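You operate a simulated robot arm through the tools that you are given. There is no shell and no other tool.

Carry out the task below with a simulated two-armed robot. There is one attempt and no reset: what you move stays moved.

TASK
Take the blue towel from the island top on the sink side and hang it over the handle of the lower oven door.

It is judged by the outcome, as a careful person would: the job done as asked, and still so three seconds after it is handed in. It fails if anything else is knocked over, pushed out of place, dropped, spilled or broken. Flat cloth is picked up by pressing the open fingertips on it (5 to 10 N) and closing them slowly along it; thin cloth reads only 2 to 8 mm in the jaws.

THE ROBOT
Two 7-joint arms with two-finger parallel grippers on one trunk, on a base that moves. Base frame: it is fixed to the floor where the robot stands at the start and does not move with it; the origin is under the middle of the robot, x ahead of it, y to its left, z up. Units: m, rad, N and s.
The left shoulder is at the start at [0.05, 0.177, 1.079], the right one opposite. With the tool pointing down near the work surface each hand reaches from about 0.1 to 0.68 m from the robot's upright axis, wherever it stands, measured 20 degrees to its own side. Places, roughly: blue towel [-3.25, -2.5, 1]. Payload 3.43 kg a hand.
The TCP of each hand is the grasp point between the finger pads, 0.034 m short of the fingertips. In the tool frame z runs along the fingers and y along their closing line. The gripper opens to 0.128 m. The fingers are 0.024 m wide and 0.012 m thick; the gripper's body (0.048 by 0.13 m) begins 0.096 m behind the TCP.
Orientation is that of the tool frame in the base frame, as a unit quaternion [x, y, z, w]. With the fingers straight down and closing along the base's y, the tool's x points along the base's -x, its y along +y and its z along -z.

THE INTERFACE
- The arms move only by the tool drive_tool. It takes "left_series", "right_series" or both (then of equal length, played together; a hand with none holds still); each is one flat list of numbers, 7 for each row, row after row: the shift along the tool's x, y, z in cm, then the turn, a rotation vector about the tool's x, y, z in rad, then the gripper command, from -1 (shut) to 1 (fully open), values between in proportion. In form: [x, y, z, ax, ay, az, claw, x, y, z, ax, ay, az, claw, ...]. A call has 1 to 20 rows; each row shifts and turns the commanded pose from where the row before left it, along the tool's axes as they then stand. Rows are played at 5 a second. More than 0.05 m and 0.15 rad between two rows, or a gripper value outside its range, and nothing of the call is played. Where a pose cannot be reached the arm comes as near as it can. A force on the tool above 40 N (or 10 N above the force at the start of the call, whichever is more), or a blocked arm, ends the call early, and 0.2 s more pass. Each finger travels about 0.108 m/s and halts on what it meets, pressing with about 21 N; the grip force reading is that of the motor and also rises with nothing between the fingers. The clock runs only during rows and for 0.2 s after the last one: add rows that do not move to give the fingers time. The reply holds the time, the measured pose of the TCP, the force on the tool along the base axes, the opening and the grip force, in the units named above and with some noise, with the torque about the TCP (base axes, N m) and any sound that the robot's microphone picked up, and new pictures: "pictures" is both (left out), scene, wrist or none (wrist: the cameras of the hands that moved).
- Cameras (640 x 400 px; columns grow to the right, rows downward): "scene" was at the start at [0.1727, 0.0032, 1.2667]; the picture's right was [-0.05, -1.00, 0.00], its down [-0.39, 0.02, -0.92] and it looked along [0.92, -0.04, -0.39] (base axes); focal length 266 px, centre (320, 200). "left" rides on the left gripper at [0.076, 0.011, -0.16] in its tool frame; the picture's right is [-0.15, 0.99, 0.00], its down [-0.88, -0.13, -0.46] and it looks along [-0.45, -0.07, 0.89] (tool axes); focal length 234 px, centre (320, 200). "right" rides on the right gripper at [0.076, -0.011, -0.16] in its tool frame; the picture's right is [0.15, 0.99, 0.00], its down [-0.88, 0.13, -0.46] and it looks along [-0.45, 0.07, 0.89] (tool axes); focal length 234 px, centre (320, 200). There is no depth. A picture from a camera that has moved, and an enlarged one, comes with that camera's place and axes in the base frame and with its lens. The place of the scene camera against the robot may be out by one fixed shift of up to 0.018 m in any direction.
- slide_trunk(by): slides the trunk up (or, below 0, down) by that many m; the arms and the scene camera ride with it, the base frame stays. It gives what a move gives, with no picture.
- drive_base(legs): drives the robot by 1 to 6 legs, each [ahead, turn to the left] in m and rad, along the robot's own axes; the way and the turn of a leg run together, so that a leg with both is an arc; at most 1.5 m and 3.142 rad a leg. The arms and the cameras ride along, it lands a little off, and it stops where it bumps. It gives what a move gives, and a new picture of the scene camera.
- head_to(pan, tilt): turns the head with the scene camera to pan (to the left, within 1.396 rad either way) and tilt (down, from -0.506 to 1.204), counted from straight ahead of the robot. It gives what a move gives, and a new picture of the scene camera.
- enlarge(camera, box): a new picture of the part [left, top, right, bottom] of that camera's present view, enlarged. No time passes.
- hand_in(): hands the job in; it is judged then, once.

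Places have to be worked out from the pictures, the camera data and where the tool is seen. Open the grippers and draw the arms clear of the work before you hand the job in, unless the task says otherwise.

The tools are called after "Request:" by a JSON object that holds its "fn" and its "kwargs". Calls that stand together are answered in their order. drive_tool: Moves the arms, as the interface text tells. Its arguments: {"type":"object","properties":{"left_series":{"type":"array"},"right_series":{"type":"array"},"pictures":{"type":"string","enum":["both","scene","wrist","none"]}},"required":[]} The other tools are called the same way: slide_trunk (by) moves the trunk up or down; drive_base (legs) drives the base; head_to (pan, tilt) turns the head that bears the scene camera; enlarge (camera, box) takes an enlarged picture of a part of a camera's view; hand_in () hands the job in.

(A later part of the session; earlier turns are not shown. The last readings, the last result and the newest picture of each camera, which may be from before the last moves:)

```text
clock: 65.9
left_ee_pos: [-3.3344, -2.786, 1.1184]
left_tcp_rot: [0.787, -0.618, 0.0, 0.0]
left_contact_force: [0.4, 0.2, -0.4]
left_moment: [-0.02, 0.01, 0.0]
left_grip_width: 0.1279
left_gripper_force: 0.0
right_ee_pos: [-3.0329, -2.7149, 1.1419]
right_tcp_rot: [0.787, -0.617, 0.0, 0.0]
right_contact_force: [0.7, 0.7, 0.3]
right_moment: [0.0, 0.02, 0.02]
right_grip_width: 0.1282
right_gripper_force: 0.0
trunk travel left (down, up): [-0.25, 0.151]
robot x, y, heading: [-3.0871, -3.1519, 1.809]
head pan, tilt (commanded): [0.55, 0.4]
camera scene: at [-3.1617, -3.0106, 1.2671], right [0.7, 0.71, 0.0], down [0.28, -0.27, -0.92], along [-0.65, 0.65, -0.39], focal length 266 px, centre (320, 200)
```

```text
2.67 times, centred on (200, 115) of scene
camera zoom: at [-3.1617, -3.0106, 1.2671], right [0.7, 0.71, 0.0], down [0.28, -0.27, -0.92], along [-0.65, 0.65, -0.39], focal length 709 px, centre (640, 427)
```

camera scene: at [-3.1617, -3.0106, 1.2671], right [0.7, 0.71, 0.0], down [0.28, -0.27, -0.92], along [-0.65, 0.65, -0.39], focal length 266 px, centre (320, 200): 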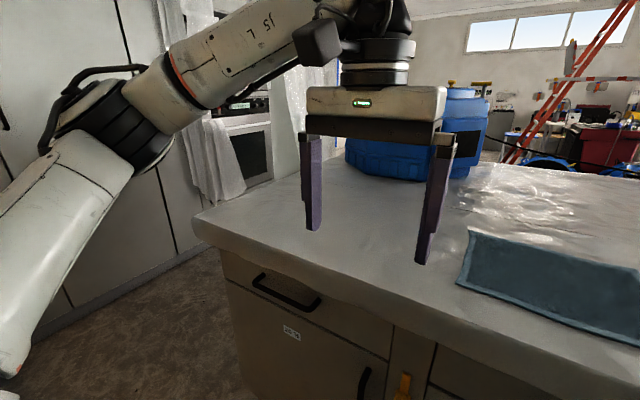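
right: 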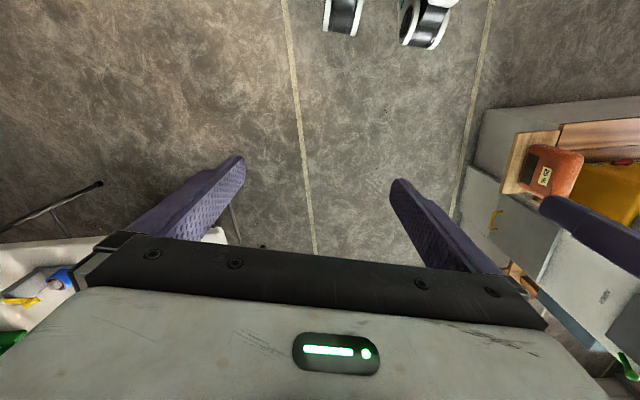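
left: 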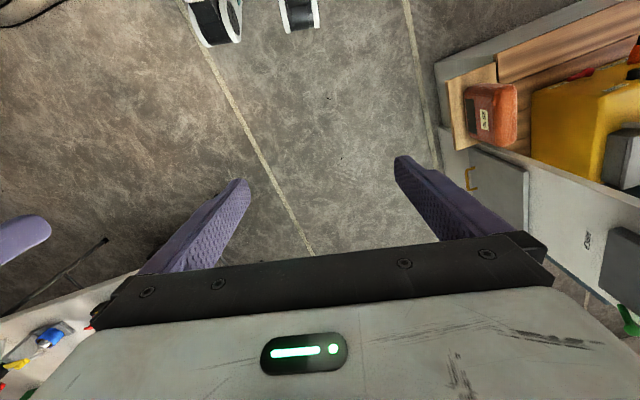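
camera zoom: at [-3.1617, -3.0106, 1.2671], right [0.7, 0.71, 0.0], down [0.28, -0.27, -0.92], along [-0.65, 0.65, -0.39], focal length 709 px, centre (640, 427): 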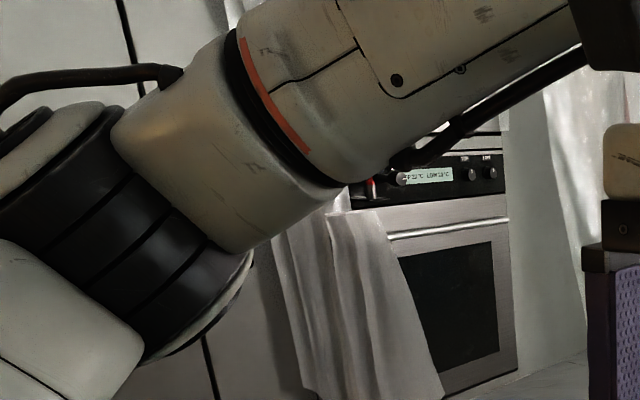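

The lower oven's bar handle is visible at the top of its door, with a sheet hanging over its left part. I enlarge the handle further.

Request:
{"fn": "enlarge", "kwargs": {"camera": "scene", "box": [190, 95, 286, 155]}}

Request:
{"fn": "head_to", "kwargs": {"pan": 0.25, "tilt": 0.3}}

Request:
{"fn": "enlarge", "kwargs": {"camera": "scene", "box": [0, 30, 240, 180]}}

```text
6.67 times, centred on (238, 125) of scene
camera zoom: at [-3.1617, -3.0106, 1.2671], right [0.7, 0.71, 0.0], down [0.28, -0.27, -0.92], along [-0.65, 0.65, -0.39], focal length 1772 px, centre (867, 700)
```

zoom: 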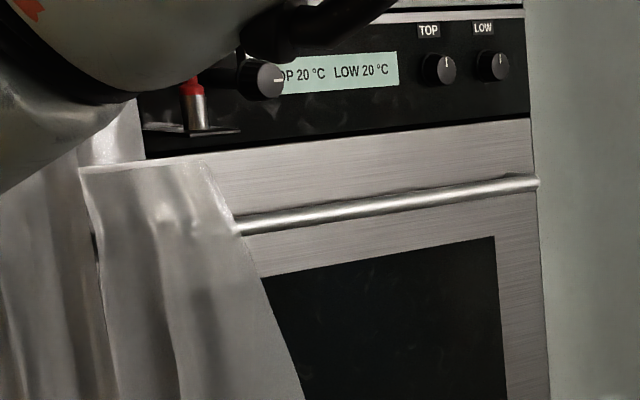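

```text
clock: 66.7
left_ee_pos: [-3.3346, -2.7847, 1.1172]
left_tcp_rot: [0.787, -0.617, -0.001, -0.001]
left_contact_force: [-0.4, 0.1, -0.6]
left_moment: [-0.03, -0.03, 0.0]
left_grip_width: 0.128
left_gripper_force: 0.1
right_ee_pos: [-3.0327, -2.7149, 1.1409]
right_tcp_rot: [0.787, -0.617, 0.0, 0.0]
right_contact_force: [0.5, -0.2, -0.6]
right_moment: [0.02, -0.03, 0.01]
right_grip_width: 0.1276
right_gripper_force: 0.1
trunk travel left (down, up): [-0.25, 0.151]
robot x, y, heading: [-3.0889, -3.1492, 1.813]
head pan, tilt (commanded): [0.25, 0.3]
camera scene: at [-3.1399, -2.9934, 1.2763], right [0.88, 0.47, 0.0], down [0.14, -0.26, -0.96], along [-0.45, 0.84, -0.3], focal length 266 px, centre (320, 200)
```

scene: 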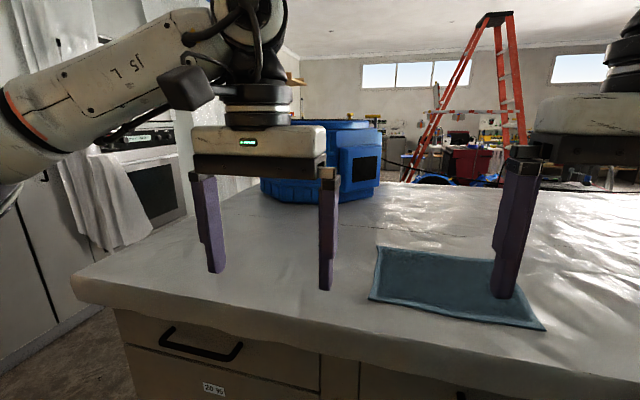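

```text
2.67 times, centred on (120, 105) of scene
camera zoom: at [-3.1399, -2.9934, 1.2763], right [0.88, 0.47, 0.0], down [0.14, -0.26, -0.96], along [-0.45, 0.84, -0.3], focal length 709 px, centre (853, 453)
```

zoom: 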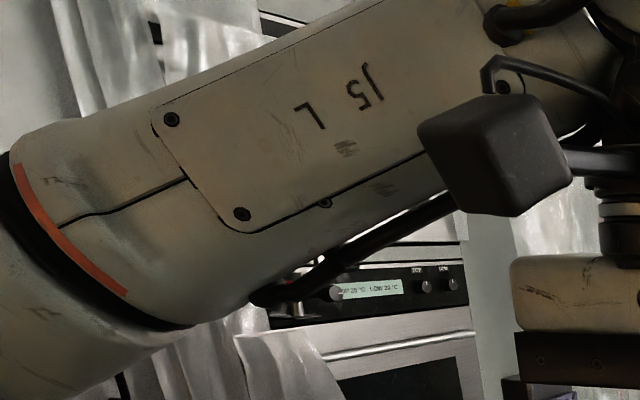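

The free part of the handle runs over roughly half a metre at height ~0.95 m on the door's right side, so there is room for the towel. Now I drive 0.19 m closer to the island so that the towel's middle is within reach.

Request:
{"fn": "drive_base", "kwargs": {"legs": [[0.19, 0]]}}

Request:
{"fn": "head_to", "kwargs": {"pan": -0.15, "tilt": 0.8}}

```text
clock: 68.2
left_ee_pos: [-3.3803, -2.6003, 1.1175]
left_tcp_rot: [0.787, -0.617, -0.001, 0.0]
left_contact_force: [0.1, 0.1, 0.6]
left_moment: [-0.02, 0.03, 0.03]
left_grip_width: 0.1281
left_gripper_force: 0.0
right_ee_pos: [-3.0793, -2.5297, 1.1416]
right_tcp_rot: [0.786, -0.618, -0.001, 0.0]
right_contact_force: [-0.1, 0.1, 0.3]
right_moment: [-0.04, 0.01, 0.05]
right_grip_width: 0.1282
right_gripper_force: 0.0
trunk travel left (down, up): [-0.25, 0.151]
robot x, y, heading: [-3.1311, -2.9663, 1.812]
head pan, tilt (commanded): [0.25, 0.3]
camera scene: at [-3.1851, -2.8088, 1.2762], right [0.88, 0.47, 0.0], down [0.14, -0.26, -0.96], along [-0.45, 0.84, -0.3], focal length 266 px, centre (320, 200)
```

scene: 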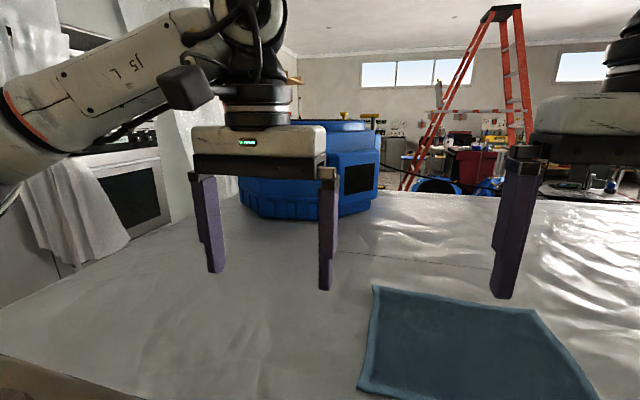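

```text
clock: 69.2
left_ee_pos: [-3.38, -2.6004, 1.1162]
left_tcp_rot: [0.787, -0.617, -0.001, -0.001]
left_contact_force: [-0.4, -0.1, -1.0]
left_moment: [0.01, -0.01, 0.0]
left_grip_width: 0.1279
left_gripper_force: 0.1
right_ee_pos: [-3.0782, -2.5305, 1.1413]
right_tcp_rot: [0.787, -0.617, 0.001, 0.0]
right_contact_force: [-0.2, 0.5, -0.4]
right_moment: [0.01, 0.03, -0.03]
right_grip_width: 0.128
right_gripper_force: 0.0
trunk travel left (down, up): [-0.25, 0.151]
robot x, y, heading: [-3.1328, -2.9642, 1.812]
head pan, tilt (commanded): [-0.15, 0.799]
camera scene: at [-3.1484, -2.8114, 1.232], right [1.0, 0.09, 0.0], down [0.07, -0.71, -0.7], along [-0.06, 0.69, -0.72], focal length 266 px, centre (320, 200)
```

scene: 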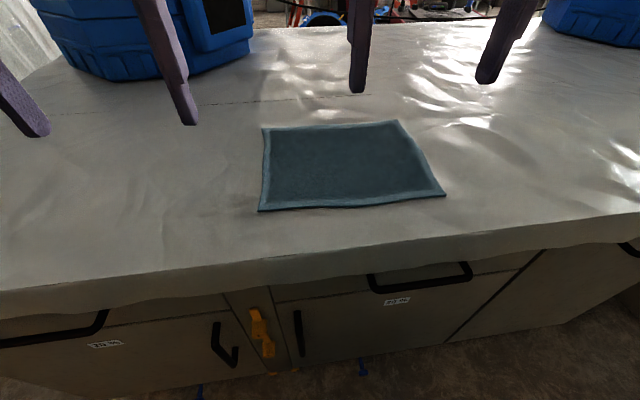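

Towel corners now work out to about (-3.28,-2.55), (-2.98,-2.49), (-3.04,-2.25), (-3.33,-2.31), i.e. 0.30 x 0.245 m, centre 0.555 m ahead and 0.11 m right of my axis. I bring both hands, opened to about 4 cm, above a line slightly beyond the towel's middle, 21 cm apart.

Request:
{"fn": "drive_tool", "kwargs": {"left_series": [-2.06, -2.0, 0, 0, 0, 0, -0.375, -2.06, -2.0, 0, 0, 0, 0, -0.375, -2.06, -2.0, 0, 0, 0, 0, -0.375, -2.06, -2.0, 0, 0, 0, 0, -0.375, -2.06, -2.0, 0, 0, 0, 0, -0.375, -2.06, -2.0, 0, 0, 0, 0, -0.375, -2.06, -2.0, 0, 0, 0, 0, -0.375, -2.06, -2.0, 0, 0, 0, 0, -0.375, 0, 0, 2, 0, 0, 0, -0.375, 0, 0, 2, 0, 0, 0, -0.375, 0, 0, 2, 0, 0, 0, -0.375, 0, 0, 2, 0, 0, 0, -0.375, 0, 0, 2, 0, 0, 0, -0.375, 0, 0, 0, 0, 0, 0, -0.375, 0, 0, 0, 0, 0, 0, -0.375], "right_series": [-2.1, -0.77, 0, 0, 0, 0, -0.375, -2.1, -0.77, 0, 0, 0, 0, -0.375, -2.1, -0.77, 0, 0, 0, 0, -0.375, -2.1, -0.77, 0, 0, 0, 0, -0.375, -2.1, -0.77, 0, 0, 0, 0, -0.375, -2.1, -0.77, 0, 0, 0, 0, -0.375, -2.1, -0.77, 0, 0, 0, 0, -0.375, -2.1, -0.77, 0, 0, 0, 0, -0.375, 0, 0, 2.5, 0, 0, 0, -0.375, 0, 0, 2.5, 0, 0, 0, -0.375, 0, 0, 2.5, 0, 0, 0, -0.375, 0, 0, 2.5, 0, 0, 0, -0.375, 0, 0, 2.5, 0, 0, 0, -0.375, 0, 0, 0, 0, 0, 0, -0.375, 0, 0, 0, 0, 0, 0, -0.375], "pictures": "both"}}

```text
clock: 72.4
left_ee_pos: [-3.2675, -2.4398, 1.0132]
left_tcp_rot: [0.787, -0.616, -0.001, 0.0]
left_contact_force: [-0.6, -0.5, -0.4]
left_moment: [-0.01, 0.0, 0.02]
left_grip_width: 0.0397
left_gripper_force: 0.1
left hand out of reach, approached as far as the arm can: row 7, 8
right_ee_pos: [-3.059, -2.3536, 1.0167]
right_tcp_rot: [0.787, -0.617, 0.001, 0.0]
right_contact_force: [1.0, 0.3, 0.3]
right_moment: [-0.01, -0.01, 0.03]
right_grip_width: 0.0397
right_gripper_force: 0.0
trunk travel left (down, up): [-0.25, 0.151]
robot x, y, heading: [-3.1378, -2.967, 1.815]
head pan, tilt (commanded): [-0.15, 0.799]
camera scene: at [-3.1483, -2.8114, 1.2319], right [1.0, 0.09, 0.0], down [0.06, -0.71, -0.7], along [-0.06, 0.69, -0.72], focal length 266 px, centre (320, 200)
camera right: at [-3.0303, -2.4236, 1.1767], right [-0.93, -0.38, 0.0], down [-0.34, 0.82, 0.46], along [-0.17, 0.42, -0.89], focal length 234 px, centre (320, 200)
camera left: at [-3.2616, -2.5169, 1.1726], right [-1.0, -0.09, 0.0], down [-0.08, 0.89, 0.46], along [-0.04, 0.46, -0.89], focal length 234 px, centre (320, 200)
```

scene: 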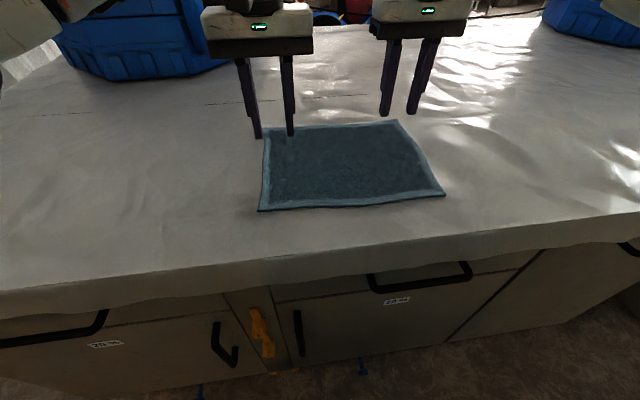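
right: 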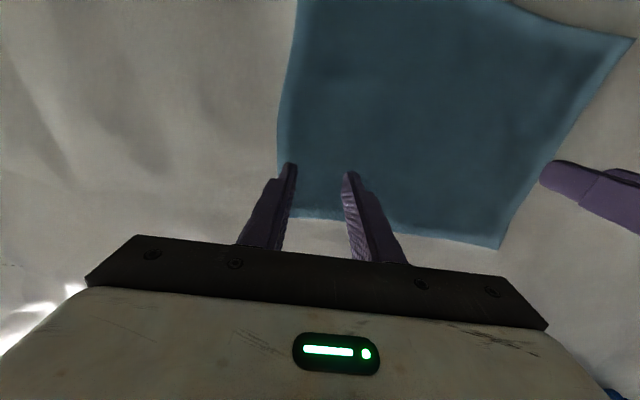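
left: 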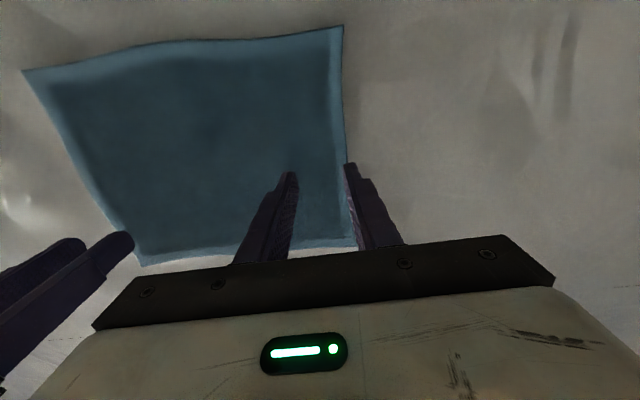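

The left hand stopped about 4 cm short at the higher height; the towel's left edge is ~3.5 cm left of its TCP and the far edge ~13 cm ahead. I lower a bit and try to push the left hand further forward and slightly inward.

Request:
{"fn": "drive_tool", "kwargs": {"left_series": [0, -0.3, 1.5, 0, 0, 0, -0.375, 0, -0.3, 1.5, 0, 0, 0, -0.375, -1.2, 0, 0, 0, 0, 0, -0.375, -1.2, 0, 0, 0, 0, 0, -0.375, -1.2, 0, 0, 0, 0, 0, -0.375, 0, 0, 0, 0, 0, 0, -0.375], "right_series": [0, 0.3, 1.5, 0, 0, 0, -0.375, 0, 0.3, 1.5, 0, 0, 0, -0.375, 0, 0, 0, 0, 0, 0, -0.375, 0, 0, 0, 0, 0, 0, -0.375, 0, 0, 0, 0, 0, 0, -0.375, 0, 0, 0, 0, 0, 0, -0.375], "pictures": "wrist"}}

```text
clock: 73.8
left_ee_pos: [-3.2714, -2.4022, 0.9842]
left_tcp_rot: [0.787, -0.617, -0.001, 0.0]
left_contact_force: [-0.7, 0.1, 0.0]
left_moment: [-0.03, -0.01, -0.04]
left_grip_width: 0.0398
left_gripper_force: 0.0
right_ee_pos: [-3.0645, -2.3537, 0.9864]
right_tcp_rot: [0.786, -0.618, -0.001, 0.0]
right_contact_force: [-0.1, -1.0, -0.4]
right_moment: [-0.01, -0.04, 0.0]
right_grip_width: 0.0401
right_gripper_force: 0.1
trunk travel left (down, up): [-0.25, 0.151]
robot x, y, heading: [-3.1358, -2.9657, 1.812]
head pan, tilt (commanded): [-0.15, 0.799]
camera right: at [-3.0364, -2.4248, 1.1469], right [-0.93, -0.38, 0.0], down [-0.34, 0.82, 0.46], along [-0.17, 0.42, -0.89], focal length 234 px, centre (320, 200)
camera left: at [-3.2647, -2.4793, 1.1425], right [-1.0, -0.09, 0.0], down [-0.08, 0.89, 0.46], along [-0.04, 0.46, -0.89], focal length 234 px, centre (320, 200)
```

right: 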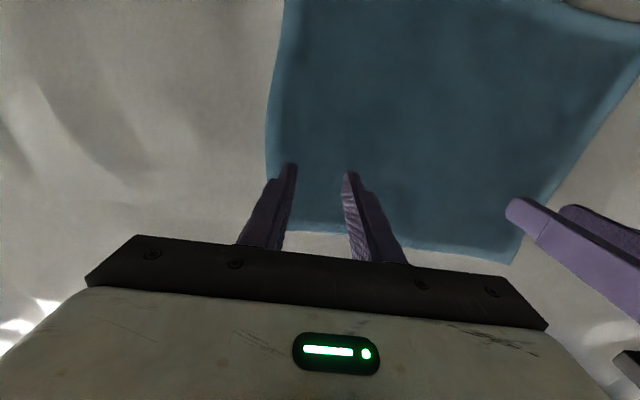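
left: 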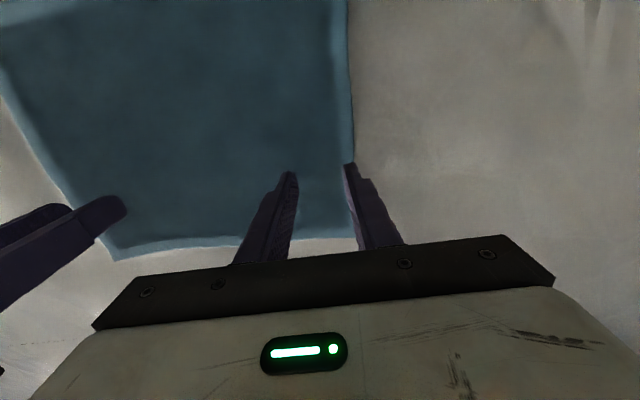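

Both hands are now about 9-10 cm from the far edge. I shift the left hand inward 1.3 cm and the right outward 0.6 cm so all fingers are on the cloth, and lower to just above it.

Request:
{"fn": "drive_tool", "kwargs": {"left_series": [0, -0.7, 0, 0, 0, 0, -0.375, 0, -0.6, 0, 0, 0, 0, -0.375, 0, 0, 1.0, 0, 0, 0, -0.375, 0, 0, 1.0, 0, 0, 0, -0.375, 0, 0, 0.8, 0, 0, 0, -0.375, 0, 0, 0, 0, 0, 0, -0.375], "right_series": [0, -0.3, 0, 0, 0, 0, -0.375, 0, -0.3, 0, 0, 0, 0, -0.375, 0, 0, 1.0, 0, 0, 0, -0.375, 0, 0, 1.0, 0, 0, 0, -0.375, 0, 0, 1.0, 0, 0, 0, -0.375, 0, 0, 0, 0, 0, 0, -0.375], "pictures": "both"}}

```text
clock: 75.2
left_ee_pos: [-3.2592, -2.3997, 0.9565]
left_tcp_rot: [0.788, -0.616, -0.001, -0.001]
left_contact_force: [0.3, 0.3, 7.5]
left_moment: [-0.01, -0.02, 0.01]
left_grip_width: 0.0398
left_gripper_force: 0.1
right_ee_pos: [-3.0586, -2.3525, 0.9579]
right_tcp_rot: [0.787, -0.617, 0.0, 0.0]
right_contact_force: [-0.2, 0.9, 3.3]
right_moment: [-0.02, 0.02, 0.01]
right_grip_width: 0.0398
right_gripper_force: 0.0
trunk travel left (down, up): [-0.25, 0.151]
robot x, y, heading: [-3.1362, -2.9682, 1.81]
head pan, tilt (commanded): [-0.15, 0.799]
camera scene: at [-3.1481, -2.8122, 1.2323], right [1.0, 0.09, 0.0], down [0.06, -0.71, -0.7], along [-0.06, 0.69, -0.72], focal length 266 px, centre (320, 200)
camera right: at [-3.0302, -2.4239, 1.1178], right [-0.93, -0.38, 0.0], down [-0.34, 0.82, 0.46], along [-0.17, 0.42, -0.89], focal length 234 px, centre (320, 200)
camera left: at [-3.252, -2.4773, 1.1161], right [-1.0, -0.09, 0.0], down [-0.08, 0.88, 0.46], along [-0.04, 0.46, -0.89], focal length 234 px, centre (320, 200)
```

scene: 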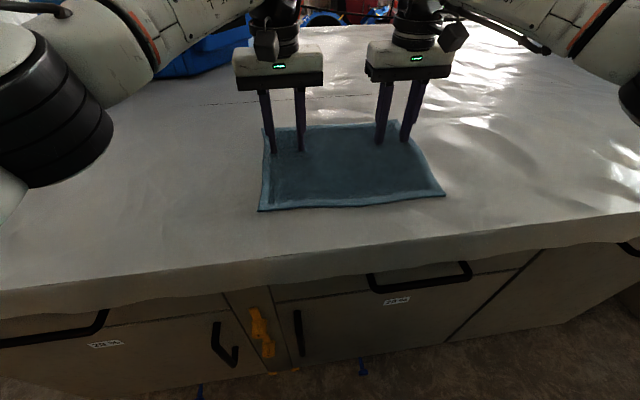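
right: 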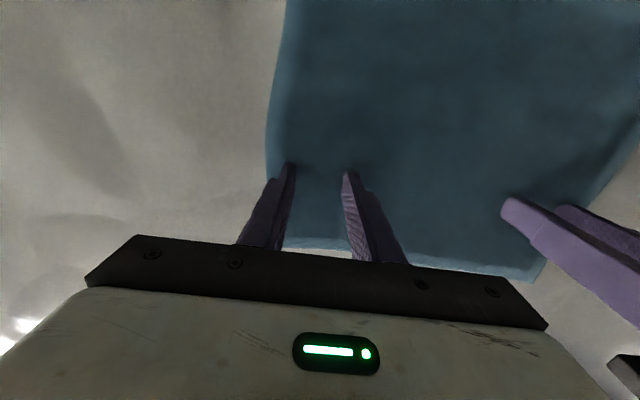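
left: 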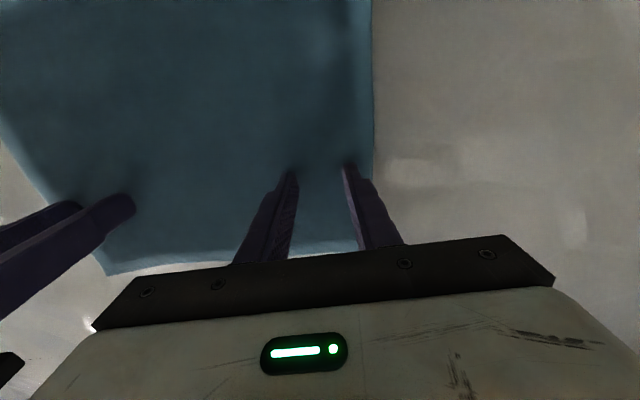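

Both hands touch the cloth (7.5 N left, 3.3 N right), tips at about z = 0.922. I press the right a millimetre more and close both slowly, drifting inwards so the inner fingers stay in place and the outer ones gather the cloth.

Request:
{"fn": "drive_tool", "kwargs": {"left_series": [0, 0, 0, 0, 0, 0, -0.375, 0, -0.2, 0, 0, 0, 0, -0.44, 0, -0.2, 0, 0, 0, 0, -0.5, 0, -0.2, 0, 0, 0, 0, -0.56, 0, -0.2, 0, 0, 0, 0, -0.62, 0, -0.2, 0, 0, 0, 0, -0.69, 0, -0.2, 0, 0, 0, 0, -0.75, 0, -0.2, 0, 0, 0, 0, -0.81, 0, -0.2, 0, 0, 0, 0, -0.87, 0, -0.2, 0, 0, 0, 0, -0.94, 0, -0.2, 0, 0, 0, 0, -1, 0, 0, 0, 0, 0, 0, -1, 0, 0, 0, 0, 0, 0, -1, 0, 0, 0, 0, 0, 0, -1], "right_series": [0, 0, 0.1, 0, 0, 0, -0.375, 0, 0.2, 0, 0, 0, 0, -0.44, 0, 0.2, 0, 0, 0, 0, -0.5, 0, 0.2, 0, 0, 0, 0, -0.56, 0, 0.2, 0, 0, 0, 0, -0.62, 0, 0.2, 0, 0, 0, 0, -0.69, 0, 0.2, 0, 0, 0, 0, -0.75, 0, 0.2, 0, 0, 0, 0, -0.81, 0, 0.2, 0, 0, 0, 0, -0.87, 0, 0.2, 0, 0, 0, 0, -0.94, 0, 0.2, 0, 0, 0, 0, -1, 0, 0, 0, 0, 0, 0, -1, 0, 0, 0, 0, 0, 0, -1, 0, 0, 0, 0, 0, 0, -1], "pictures": "both"}}

```text
clock: 78.2
left_ee_pos: [-3.2406, -2.3963, 0.9576]
left_tcp_rot: [0.788, -0.616, -0.001, -0.001]
left_contact_force: [-1.4, -0.2, 9.0]
left_moment: [0.01, 0.07, 0.02]
left_grip_width: 0.0047
left_gripper_force: 21.2
right_ee_pos: [-3.0779, -2.3596, 0.957]
right_tcp_rot: [0.787, -0.617, 0.0, 0.0]
right_contact_force: [2.7, 1.1, 12.3]
right_moment: [0.04, -0.1, 0.05]
right_grip_width: 0.0046
right_gripper_force: 21.2
trunk travel left (down, up): [-0.25, 0.151]
robot x, y, heading: [-3.1306, -2.97, 1.812]
head pan, tilt (commanded): [-0.15, 0.799]
camera scene: at [-3.1482, -2.8133, 1.2323], right [1.0, 0.09, 0.0], down [0.06, -0.71, -0.7], along [-0.06, 0.7, -0.72], focal length 266 px, centre (320, 200)
camera right: at [-3.0498, -2.4301, 1.1168], right [-0.93, -0.38, 0.0], down [-0.34, 0.82, 0.46], along [-0.17, 0.42, -0.89], focal length 234 px, centre (320, 200)
camera left: at [-3.2328, -2.4737, 1.1162], right [-1.0, -0.1, 0.0], down [-0.08, 0.88, 0.46], along [-0.04, 0.46, -0.89], focal length 234 px, centre (320, 200)
```

scene: 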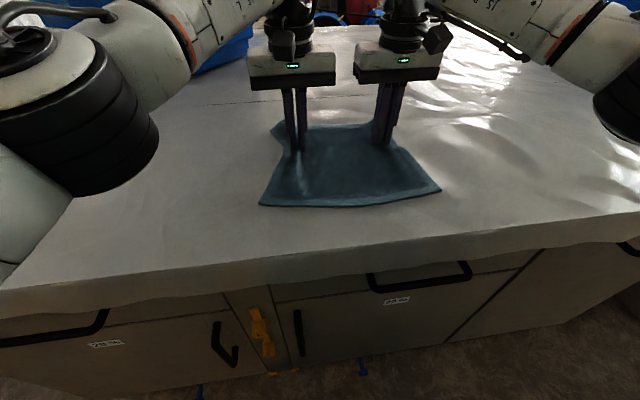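
right: 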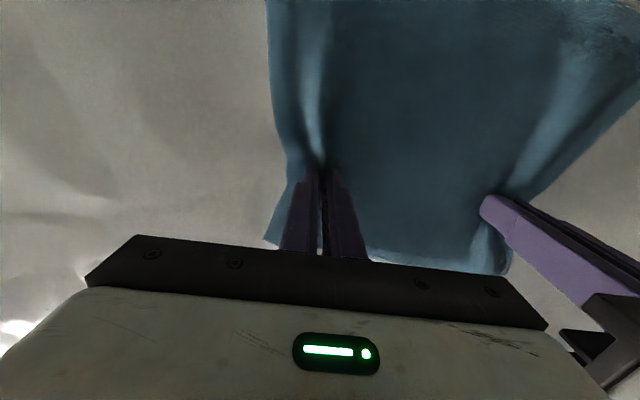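
left: 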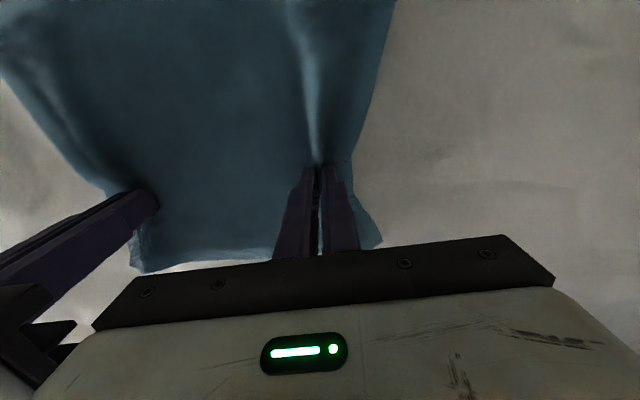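

Both jaws hold 4.6 mm of folded cloth. I lift both hands slowly together.

Request:
{"fn": "drive_tool", "kwargs": {"left_series": [0, 0, -0.5, 0, 0, 0, -1, 0, 0, -1.0, 0, 0, 0, -1, 0, 0, -1.5, 0, 0, 0, -1, 0, 0, -1.5, 0, 0, 0, -1, 0, 0, -1.5, 0, 0, 0, -1, 0, 0, -2, 0, 0, 0, -1, 0, 0, -2, 0, 0, 0, -1, 0, 0, 0, 0, 0, 0, -1, 0, 0, 0, 0, 0, 0, -1], "right_series": [0, 0, -0.5, 0, 0, 0, -1, 0, 0, -1.0, 0, 0, 0, -1, 0, 0, -1.5, 0, 0, 0, -1, 0, 0, -1.5, 0, 0, 0, -1, 0, 0, -1.5, 0, 0, 0, -1, 0, 0, -2, 0, 0, 0, -1, 0, 0, -2, 0, 0, 0, -1, 0, 0, 0, 0, 0, 0, -1, 0, 0, 0, 0, 0, 0, -1], "pictures": "both"}}

```text
clock: 80.4
left_ee_pos: [-3.2772, -2.3993, 1.0139]
left_tcp_rot: [0.807, -0.59, 0.023, -0.009]
left_contact_force: [18.3, 3.6, 4.5]
left_moment: [0.15, -0.7, 0.01]
left_grip_width: 0.0062
left_gripper_force: 21.2
left hand out of reach, approached as far as the arm can: row 3, 5, 6, 7
right_ee_pos: [-3.086, -2.36, 1.055]
right_tcp_rot: [0.792, -0.611, -0.005, 0.007]
right_contact_force: [-18.0, -4.0, -4.0]
right_moment: [-0.12, 0.59, -0.01]
right_grip_width: 0.0048
right_gripper_force: 20.4
trunk travel left (down, up): [-0.25, 0.151]
robot x, y, heading: [-3.1338, -2.9714, 1.819]
head pan, tilt (commanded): [-0.15, 0.799]
stopped in row 9 (left hand): the arm was blocked; the commanded pose is now the measured one
camera scene: at [-3.1488, -2.8114, 1.2319], right [1.0, 0.09, 0.0], down [0.07, -0.71, -0.7], along [-0.06, 0.69, -0.72], focal length 266 px, centre (320, 200)
camera right: at [-3.055, -2.4297, 1.215], right [-0.92, -0.39, 0.01], down [-0.34, 0.82, 0.46], along [-0.19, 0.42, -0.89], focal length 234 px, centre (320, 200)
camera left: at [-3.2719, -2.4739, 1.1739], right [-0.99, -0.16, -0.05], down [-0.16, 0.88, 0.44], along [-0.03, 0.44, -0.9], focal length 234 px, centre (320, 200)
```

scene: 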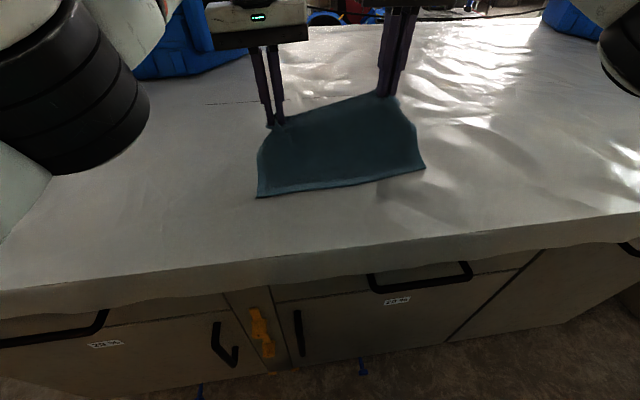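
right: 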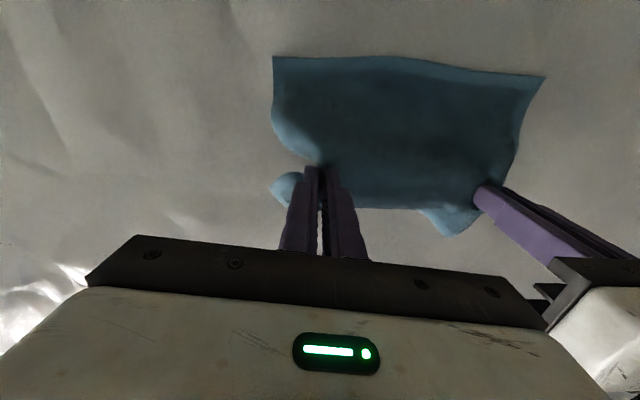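
left: 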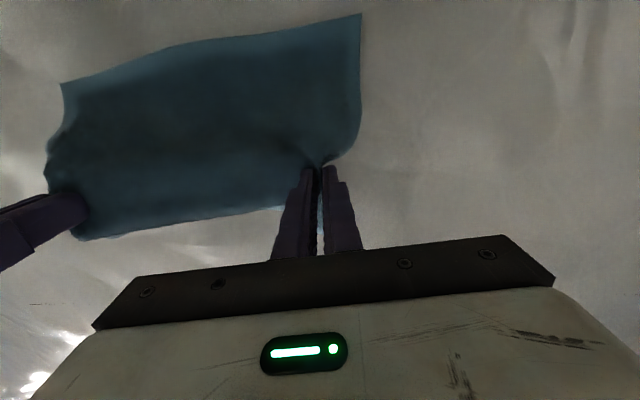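

The left arm hit its reach limit while lifting and pulled the cloth taut (18 N between the hands), but both grips still hold. I bring the left hand inward again and draw both hands back towards me while lifting.

Request:
{"fn": "drive_tool", "kwargs": {"left_series": [0.5, -1.0, 0, -0.015, -0.008, 0.02, -1, 0.7, -1.0, 0, -0.015, -0.008, 0.02, -1, 1.0, -0.5, 0, -0.013, -0.009, 0.027, -1, 1.2, 0, 0, 0, 0, 0, -1, 1.2, 0, -0.5, 0, 0, 0, -1, 1.2, 0, -0.8, 0, 0, 0, -1, 1.2, 0, -0.8, 0, 0, 0, -1, 0, 0, 0, 0, 0, 0, -1], "right_series": [0.5, 0, 0, 0, 0, 0, -1, 0.7, 0, 0.5, 0, 0, 0, -1, 1.0, 0, 1.0, 0, 0, 0, -1, 1.2, 0, 1.0, 0, 0, 0, -1, 1.2, 0, 0.8, 0, 0, 0, -1, 1.2, 0, -0.8, 0, 0, 0, -1, 1.2, 0, -0.8, 0, 0, 0, -1, 0, 0, 0, 0, 0, 0, -1], "pictures": "both"}}

```text
clock: 82.2
left_ee_pos: [-3.2336, -2.4616, 1.0359]
left_tcp_rot: [0.786, -0.618, -0.005, 0.004]
left_contact_force: [0.0, 0.4, 0.8]
left_moment: [0.04, -0.03, 0.03]
left_grip_width: 0.0046
left_gripper_force: 21.2
right_ee_pos: [-3.0641, -2.4265, 1.0382]
right_tcp_rot: [0.789, -0.614, -0.003, 0.003]
right_contact_force: [0.2, -0.3, -0.6]
right_moment: [0.0, 0.01, 0.0]
right_grip_width: 0.0043
right_gripper_force: 20.7
trunk travel left (down, up): [-0.25, 0.151]
robot x, y, heading: [-3.136, -2.97, 1.809]
head pan, tilt (commanded): [-0.15, 0.799]
camera scene: at [-3.1483, -2.8114, 1.2319], right [1.0, 0.09, 0.0], down [0.06, -0.71, -0.7], along [-0.06, 0.69, -0.72], focal length 266 px, centre (320, 200)
camera right: at [-3.0343, -2.497, 1.1984], right [-0.92, -0.38, 0.01], down [-0.34, 0.82, 0.46], along [-0.18, 0.42, -0.89], focal length 234 px, centre (320, 200)
camera left: at [-3.2251, -2.538, 1.1948], right [-1.0, -0.09, 0.01], down [-0.08, 0.89, 0.46], along [-0.05, 0.45, -0.89], focal length 234 px, centre (320, 200)
```

scene: 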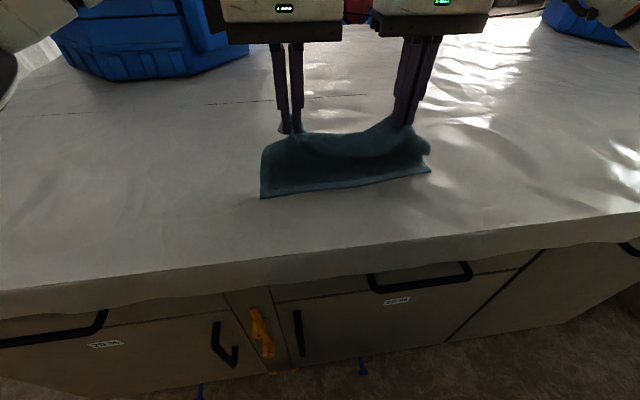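
right: 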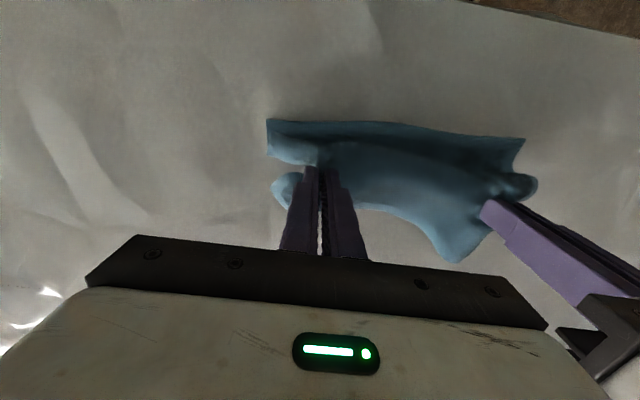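
left: 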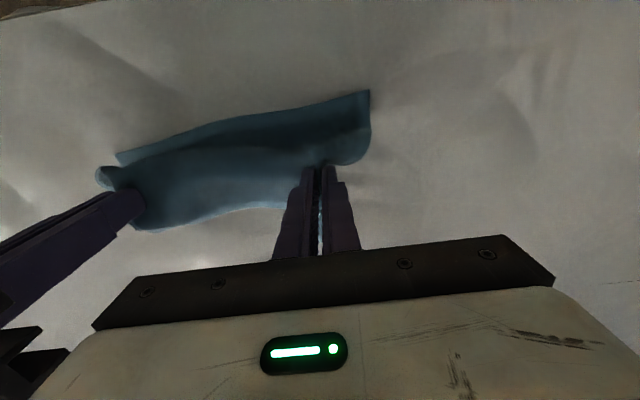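

The tension is gone and both grips hold; the hands are 17 cm apart. I raise both further, draw them back and centre them in front of me.

Request:
{"fn": "drive_tool", "kwargs": {"left_series": [0.8, 0.6, -1.2, 0, 0, 0, -1, 1.0, 1.1, -1.2, 0, 0, 0, -1, 1.0, 1.1, -1.2, 0, 0, 0, -1, 1.0, 1.1, -1.2, 0, 0, 0, -1, 1.0, 1.1, -1.2, 0, 0, 0, -1, 1.0, 1.1, -1.2, 0, 0, 0, -1, 1.0, 1.1, -1.2, 0, 0, 0, -1, 1.0, 1.1, -1.2, 0, 0, 0, -1, 1.0, 1.1, -1.2, 0, 0, 0, -1, 1.0, 1.1, -1.2, 0, 0, 0, -1, 0, 0, 0, 0, 0, 0, -1, 0, 0, 0, 0, 0, 0, -1], "right_series": [0.8, 0.6, -1.2, 0, 0, 0, -1, 1.0, 1.1, -1.2, 0, 0, 0, -1, 1.0, 1.1, -1.2, 0, 0, 0, -1, 1.0, 1.1, -1.2, 0, 0, 0, -1, 1.0, 1.1, -1.2, 0, 0, 0, -1, 1.0, 1.1, -1.2, 0, 0, 0, -1, 1.0, 1.1, -1.2, 0, 0, 0, -1, 1.0, 1.1, -1.2, 0, 0, 0, -1, 1.0, 1.1, -1.2, 0, 0, 0, -1, 1.0, 1.1, -1.2, 0, 0, 0, -1, 0, 0, 0, 0, 0, 0, -1, 0, 0, 0, 0, 0, 0, -1], "pictures": "both"}}

```text
clock: 84.8
left_ee_pos: [-3.3106, -2.5811, 1.157]
left_tcp_rot: [0.785, -0.619, -0.005, 0.004]
left_contact_force: [-0.4, 0.4, 0.9]
left_moment: [0.02, -0.05, 0.05]
left_grip_width: 0.005
left_gripper_force: 21.1
right_ee_pos: [-3.1424, -2.5478, 1.159]
right_tcp_rot: [0.789, -0.614, -0.003, 0.003]
right_contact_force: [0.3, -0.9, -0.1]
right_moment: [0.01, -0.03, 0.02]
right_grip_width: 0.0044
right_gripper_force: 21.4
trunk travel left (down, up): [-0.25, 0.151]
robot x, y, heading: [-3.1383, -2.9689, 1.814]
head pan, tilt (commanded): [-0.15, 0.799]
camera scene: at [-3.1483, -2.8115, 1.232], right [1.0, 0.09, 0.0], down [0.06, -0.71, -0.7], along [-0.06, 0.69, -0.72], focal length 266 px, centre (320, 200)
camera right: at [-3.1115, -2.6175, 1.3195], right [-0.92, -0.38, 0.01], down [-0.34, 0.82, 0.46], along [-0.18, 0.42, -0.89], focal length 234 px, centre (320, 200)
camera left: at [-3.3027, -2.6583, 1.3158], right [-1.0, -0.09, 0.01], down [-0.07, 0.89, 0.46], along [-0.05, 0.45, -0.89], focal length 234 px, centre (320, 200)
```

scene: 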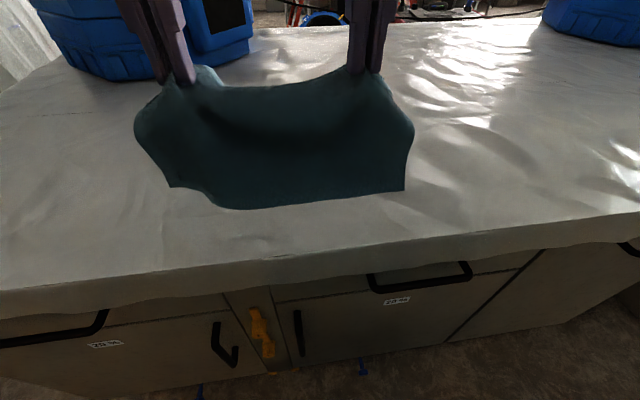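
right: 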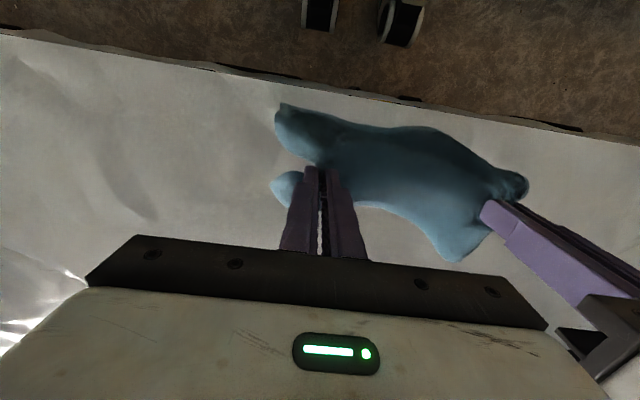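
left: 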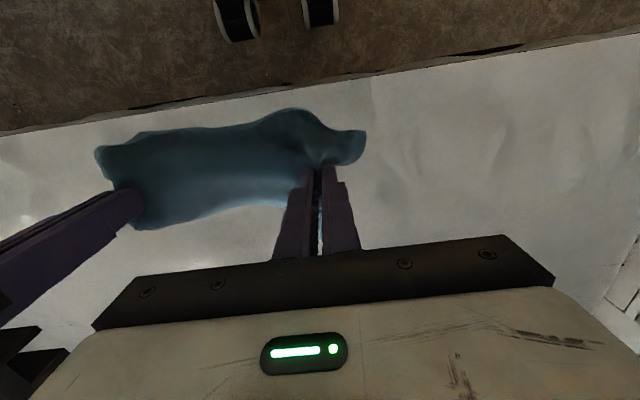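

Both hands carry the towel, hanging clear of the island. I back off from the island and turn left to face along the aisle.

Request:
{"fn": "drive_base", "kwargs": {"legs": [[-0.25, 0], [0, 1.565]]}}

Request:
{"fn": "head_to", "kwargs": {"pan": -0.3, "tilt": 0.4}}

```text
clock: 90.4
left_ee_pos: [-3.4641, -3.3793, 1.157]
left_tcp_rot: [0.994, 0.109, -0.001, 0.007]
left_contact_force: [-0.7, 0.6, -0.9]
left_moment: [0.04, -0.01, -0.07]
left_grip_width: 0.0042
left_gripper_force: 20.6
right_ee_pos: [-3.4953, -3.2089, 1.1592]
right_tcp_rot: [0.994, 0.113, 0.0, 0.004]
right_contact_force: [0.3, -0.1, -0.7]
right_moment: [0.0, 0.0, -0.05]
right_grip_width: 0.0042
right_gripper_force: 21.2
trunk travel left (down, up): [-0.25, 0.151]
robot x, y, heading: [-3.0722, -3.2115, -2.919]
head pan, tilt (commanded): [-0.15, 0.799]
camera scene: at [-3.2132, -3.2244, 1.232], right [-0.07, 1.0, 0.0], down [0.72, 0.05, -0.7], along [-0.7, -0.05, -0.72], focal length 266 px, centre (320, 200)
```

scene: 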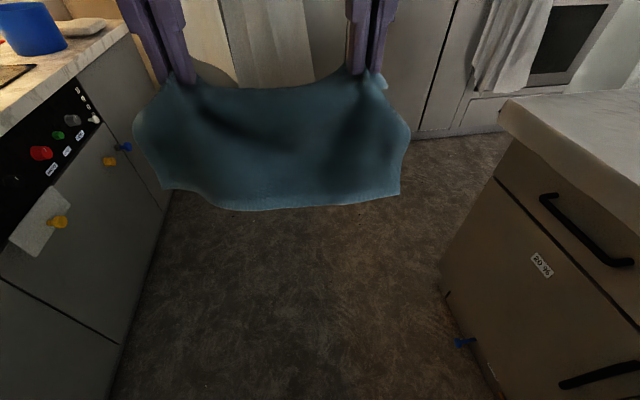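

```text
clock: 91.2
left_ee_pos: [-3.4638, -3.3788, 1.1578]
left_tcp_rot: [0.994, 0.107, -0.001, 0.006]
left_contact_force: [-0.4, 0.1, -0.7]
left_moment: [0.03, 0.0, -0.07]
left_grip_width: 0.0044
left_gripper_force: 20.9
right_ee_pos: [-3.4952, -3.21, 1.1599]
right_tcp_rot: [0.994, 0.114, 0.0, 0.005]
right_contact_force: [-0.1, -0.7, 0.3]
right_moment: [0.0, 0.02, -0.06]
right_grip_width: 0.0043
right_gripper_force: 20.5
trunk travel left (down, up): [-0.25, 0.151]
robot x, y, heading: [-3.072, -3.2115, -2.921]
head pan, tilt (commanded): [-0.3, 0.4]
camera scene: at [-3.2251, -3.2113, 1.267], right [0.08, 1.0, 0.0], down [0.39, -0.03, -0.92], along [-0.92, 0.07, -0.39], focal length 266 px, centre (320, 200)
```

scene: 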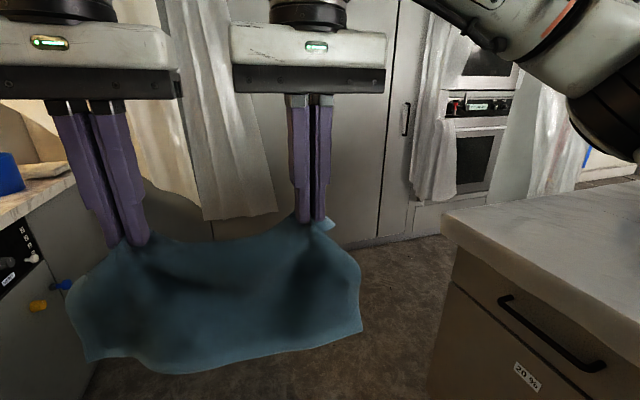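

The way ahead is clear. I drive along the aisle to the island's end and swing right in an arc round its corner.

Request:
{"fn": "drive_base", "kwargs": {"legs": [[0.67, 0], [0.864, -1.552]]}}

Request:
{"fn": "head_to", "kwargs": {"pan": 0.0, "tilt": 0.45}}

Request:
{"fn": "head_to", "kwargs": {"pan": 0.6, "tilt": 0.35}}

```text
clock: 99.2
left_ee_pos: [-4.5786, -2.5618, 1.1572]
left_tcp_rot: [0.785, -0.619, -0.004, 0.003]
left_contact_force: [-0.3, 0.2, -0.3]
left_moment: [-0.03, 0.02, 0.04]
left_grip_width: 0.0045
left_gripper_force: 21.3
right_ee_pos: [-4.4097, -2.5267, 1.1597]
right_tcp_rot: [0.789, -0.615, -0.003, 0.004]
right_contact_force: [0.3, 0.5, -0.1]
right_moment: [0.0, -0.01, 0.05]
right_grip_width: 0.0043
right_gripper_force: 21.2
trunk travel left (down, up): [-0.25, 0.151]
robot x, y, heading: [-4.4003, -2.9474, 1.81]
head pan, tilt (commanded): [-0.3, 0.4]
cut short: leg 2
camera scene: at [-4.404, -2.7788, 1.267], right [1.0, -0.06, 0.0], down [-0.02, -0.39, -0.92], along [0.05, 0.92, -0.39], focal length 266 px, centre (320, 200)
```

scene: 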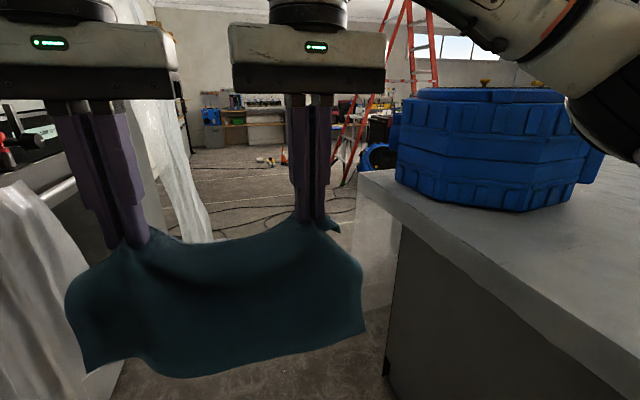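

```text
clock: 100.0
left_ee_pos: [-4.5782, -2.5598, 1.1569]
left_tcp_rot: [0.786, -0.619, -0.006, 0.004]
left_contact_force: [0.9, -0.7, -0.5]
left_moment: [-0.01, -0.01, 0.04]
left_grip_width: 0.0046
left_gripper_force: 21.2
right_ee_pos: [-4.4105, -2.5272, 1.1586]
right_tcp_rot: [0.789, -0.615, -0.003, 0.004]
right_contact_force: [0.8, -0.9, -0.6]
right_moment: [-0.02, 0.03, 0.03]
right_grip_width: 0.0043
right_gripper_force: 21.0
trunk travel left (down, up): [-0.25, 0.151]
robot x, y, heading: [-4.4057, -2.9455, 1.813]
head pan, tilt (commanded): [0.0, 0.45]
camera scene: at [-4.4313, -2.7822, 1.2624], right [0.97, 0.24, 0.0], down [0.1, -0.42, -0.9], along [-0.21, 0.87, -0.44], focal length 266 px, centre (320, 200)
```

scene: 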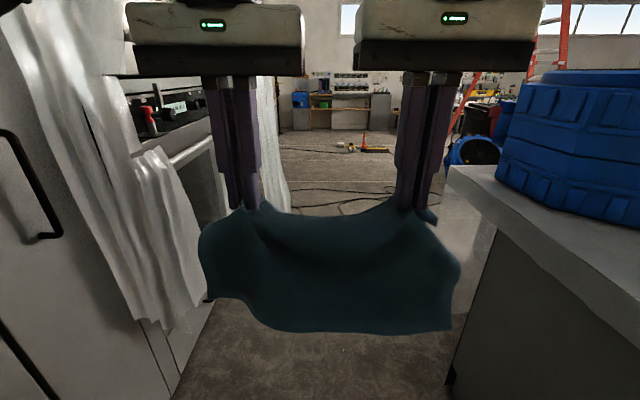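

```text
clock: 101.0
left_ee_pos: [-4.5796, -2.5607, 1.1565]
left_tcp_rot: [0.786, -0.618, -0.005, 0.003]
left_contact_force: [-0.2, 0.8, -0.2]
left_moment: [0.0, 0.05, 0.06]
left_grip_width: 0.0046
left_gripper_force: 21.3
right_ee_pos: [-4.4089, -2.5256, 1.1592]
right_tcp_rot: [0.789, -0.614, -0.003, 0.004]
right_contact_force: [-0.5, 0.5, -1.8]
right_moment: [-0.02, -0.02, 0.07]
right_grip_width: 0.0046
right_gripper_force: 21.6
trunk travel left (down, up): [-0.25, 0.151]
robot x, y, heading: [-4.4044, -2.946, 1.811]
head pan, tilt (commanded): [0.6, 0.351]
camera scene: at [-4.4789, -2.8093, 1.2716], right [0.67, 0.74, 0.0], down [0.26, -0.23, -0.94], along [-0.7, 0.63, -0.34], focal length 266 px, centre (320, 200)
```

scene: 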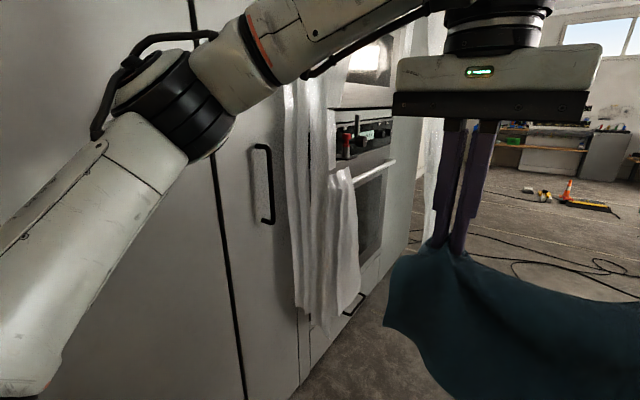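

The arc ended as planned (s = 4.97 m along the room, facing across). I enlarge the handle region to fix its place.

Request:
{"fn": "enlarge", "kwargs": {"camera": "scene", "box": [300, 90, 444, 180]}}

Request:
{"fn": "enlarge", "kwargs": {"camera": "scene", "box": [270, 130, 430, 380]}}

```text
4.44 times, centred on (372, 135) of scene
camera zoom: at [-4.4789, -2.8093, 1.2716], right [0.67, 0.74, 0.0], down [0.26, -0.23, -0.94], along [-0.7, 0.63, -0.34], focal length 1182 px, centre (89, 489)
```

zoom: 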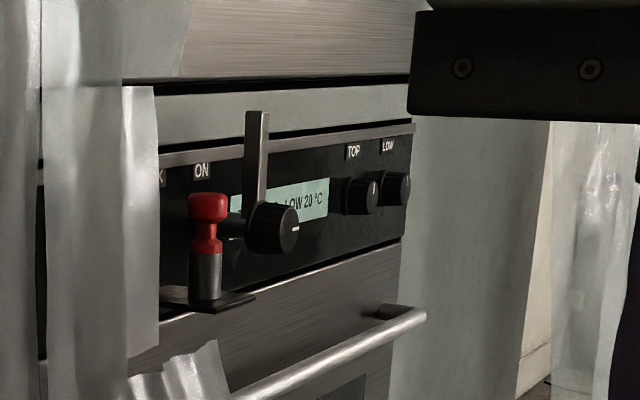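

```text
1.60 times, centred on (350, 255) of scene
camera zoom: at [-4.4789, -2.8093, 1.2716], right [0.67, 0.74, 0.0], down [0.26, -0.23, -0.94], along [-0.7, 0.63, -0.34], focal length 425 px, centre (272, 112)
```

zoom: 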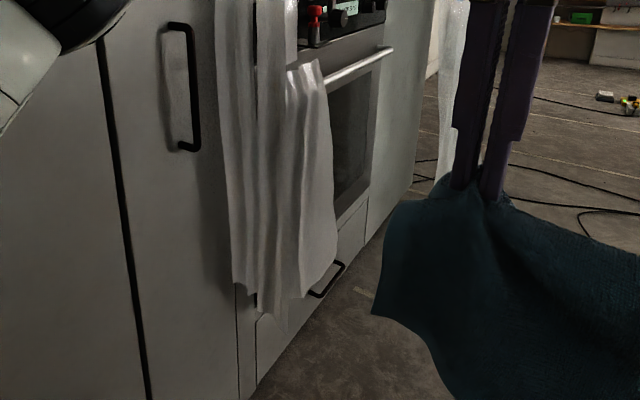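

The handle works out at about s = 5.50 m, z = 0.96, free between n = -0.79 and n = -0.28 (room axes); a red-topped mill stands on a little shelf left of that, which I must keep clear of. I sidestep slightly away from the drape, pass along in front of the ovens, and stop abreast of the free part.

Request:
{"fn": "drive_base", "kwargs": {"legs": [[0, -0.19], [0.36, 0], [0, 0.19], [0.6, 0]]}}

Request:
{"fn": "head_to", "kwargs": {"pan": 1.1, "tilt": 0.5}}

```text
clock: 107.8
left_ee_pos: [-4.7347, -1.6155, 1.1562]
left_tcp_rot: [0.784, -0.621, -0.005, 0.003]
left_contact_force: [-0.1, 0.5, -0.1]
left_moment: [-0.02, 0.0, -0.06]
left_grip_width: 0.004
left_gripper_force: 21.0
right_ee_pos: [-4.5656, -1.5831, 1.16]
right_tcp_rot: [0.788, -0.616, -0.003, 0.003]
right_contact_force: [-1.0, 0.6, -0.7]
right_moment: [0.0, 0.02, -0.04]
right_grip_width: 0.0043
right_gripper_force: 20.9
trunk travel left (down, up): [-0.25, 0.151]
robot x, y, heading: [-4.5597, -2.0033, 1.807]
head pan, tilt (commanded): [0.6, 0.351]
camera scene: at [-4.6356, -1.8651, 1.2715], right [0.67, 0.74, 0.0], down [0.26, -0.23, -0.94], along [-0.7, 0.63, -0.34], focal length 266 px, centre (320, 200)
```

scene: 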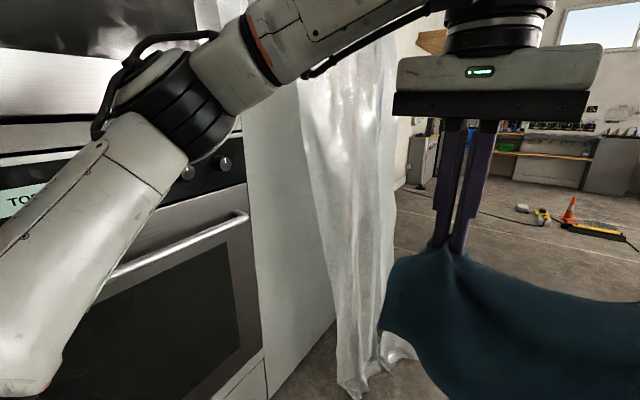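

```text
clock: 108.7
left_ee_pos: [-4.7348, -1.6158, 1.1578]
left_tcp_rot: [0.784, -0.62, -0.006, 0.005]
left_contact_force: [0.3, 0.9, 0.6]
left_moment: [-0.03, -0.03, -0.03]
left_grip_width: 0.0045
left_gripper_force: 20.8
right_ee_pos: [-4.5644, -1.5824, 1.1591]
right_tcp_rot: [0.788, -0.616, -0.002, 0.003]
right_contact_force: [-0.2, -0.2, -0.2]
right_moment: [0.04, 0.03, -0.04]
right_grip_width: 0.0044
right_gripper_force: 21.0
trunk travel left (down, up): [-0.25, 0.151]
robot x, y, heading: [-4.5602, -2.0071, 1.804]
head pan, tilt (commanded): [1.1, 0.499]
camera scene: at [-4.6549, -1.9065, 1.2579], right [0.23, 0.97, 0.0], down [0.47, -0.11, -0.88], along [-0.85, 0.21, -0.48], focal length 266 px, centre (320, 200)
```

scene: 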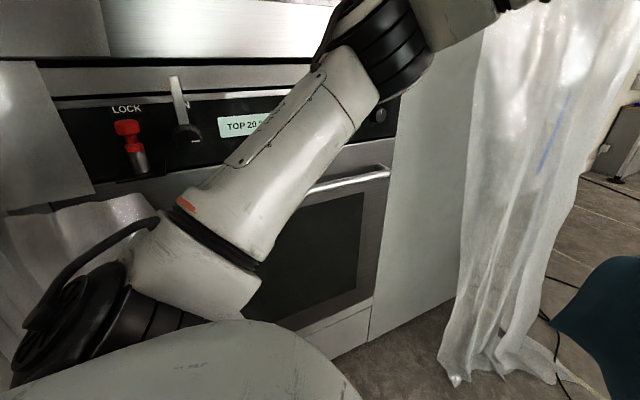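

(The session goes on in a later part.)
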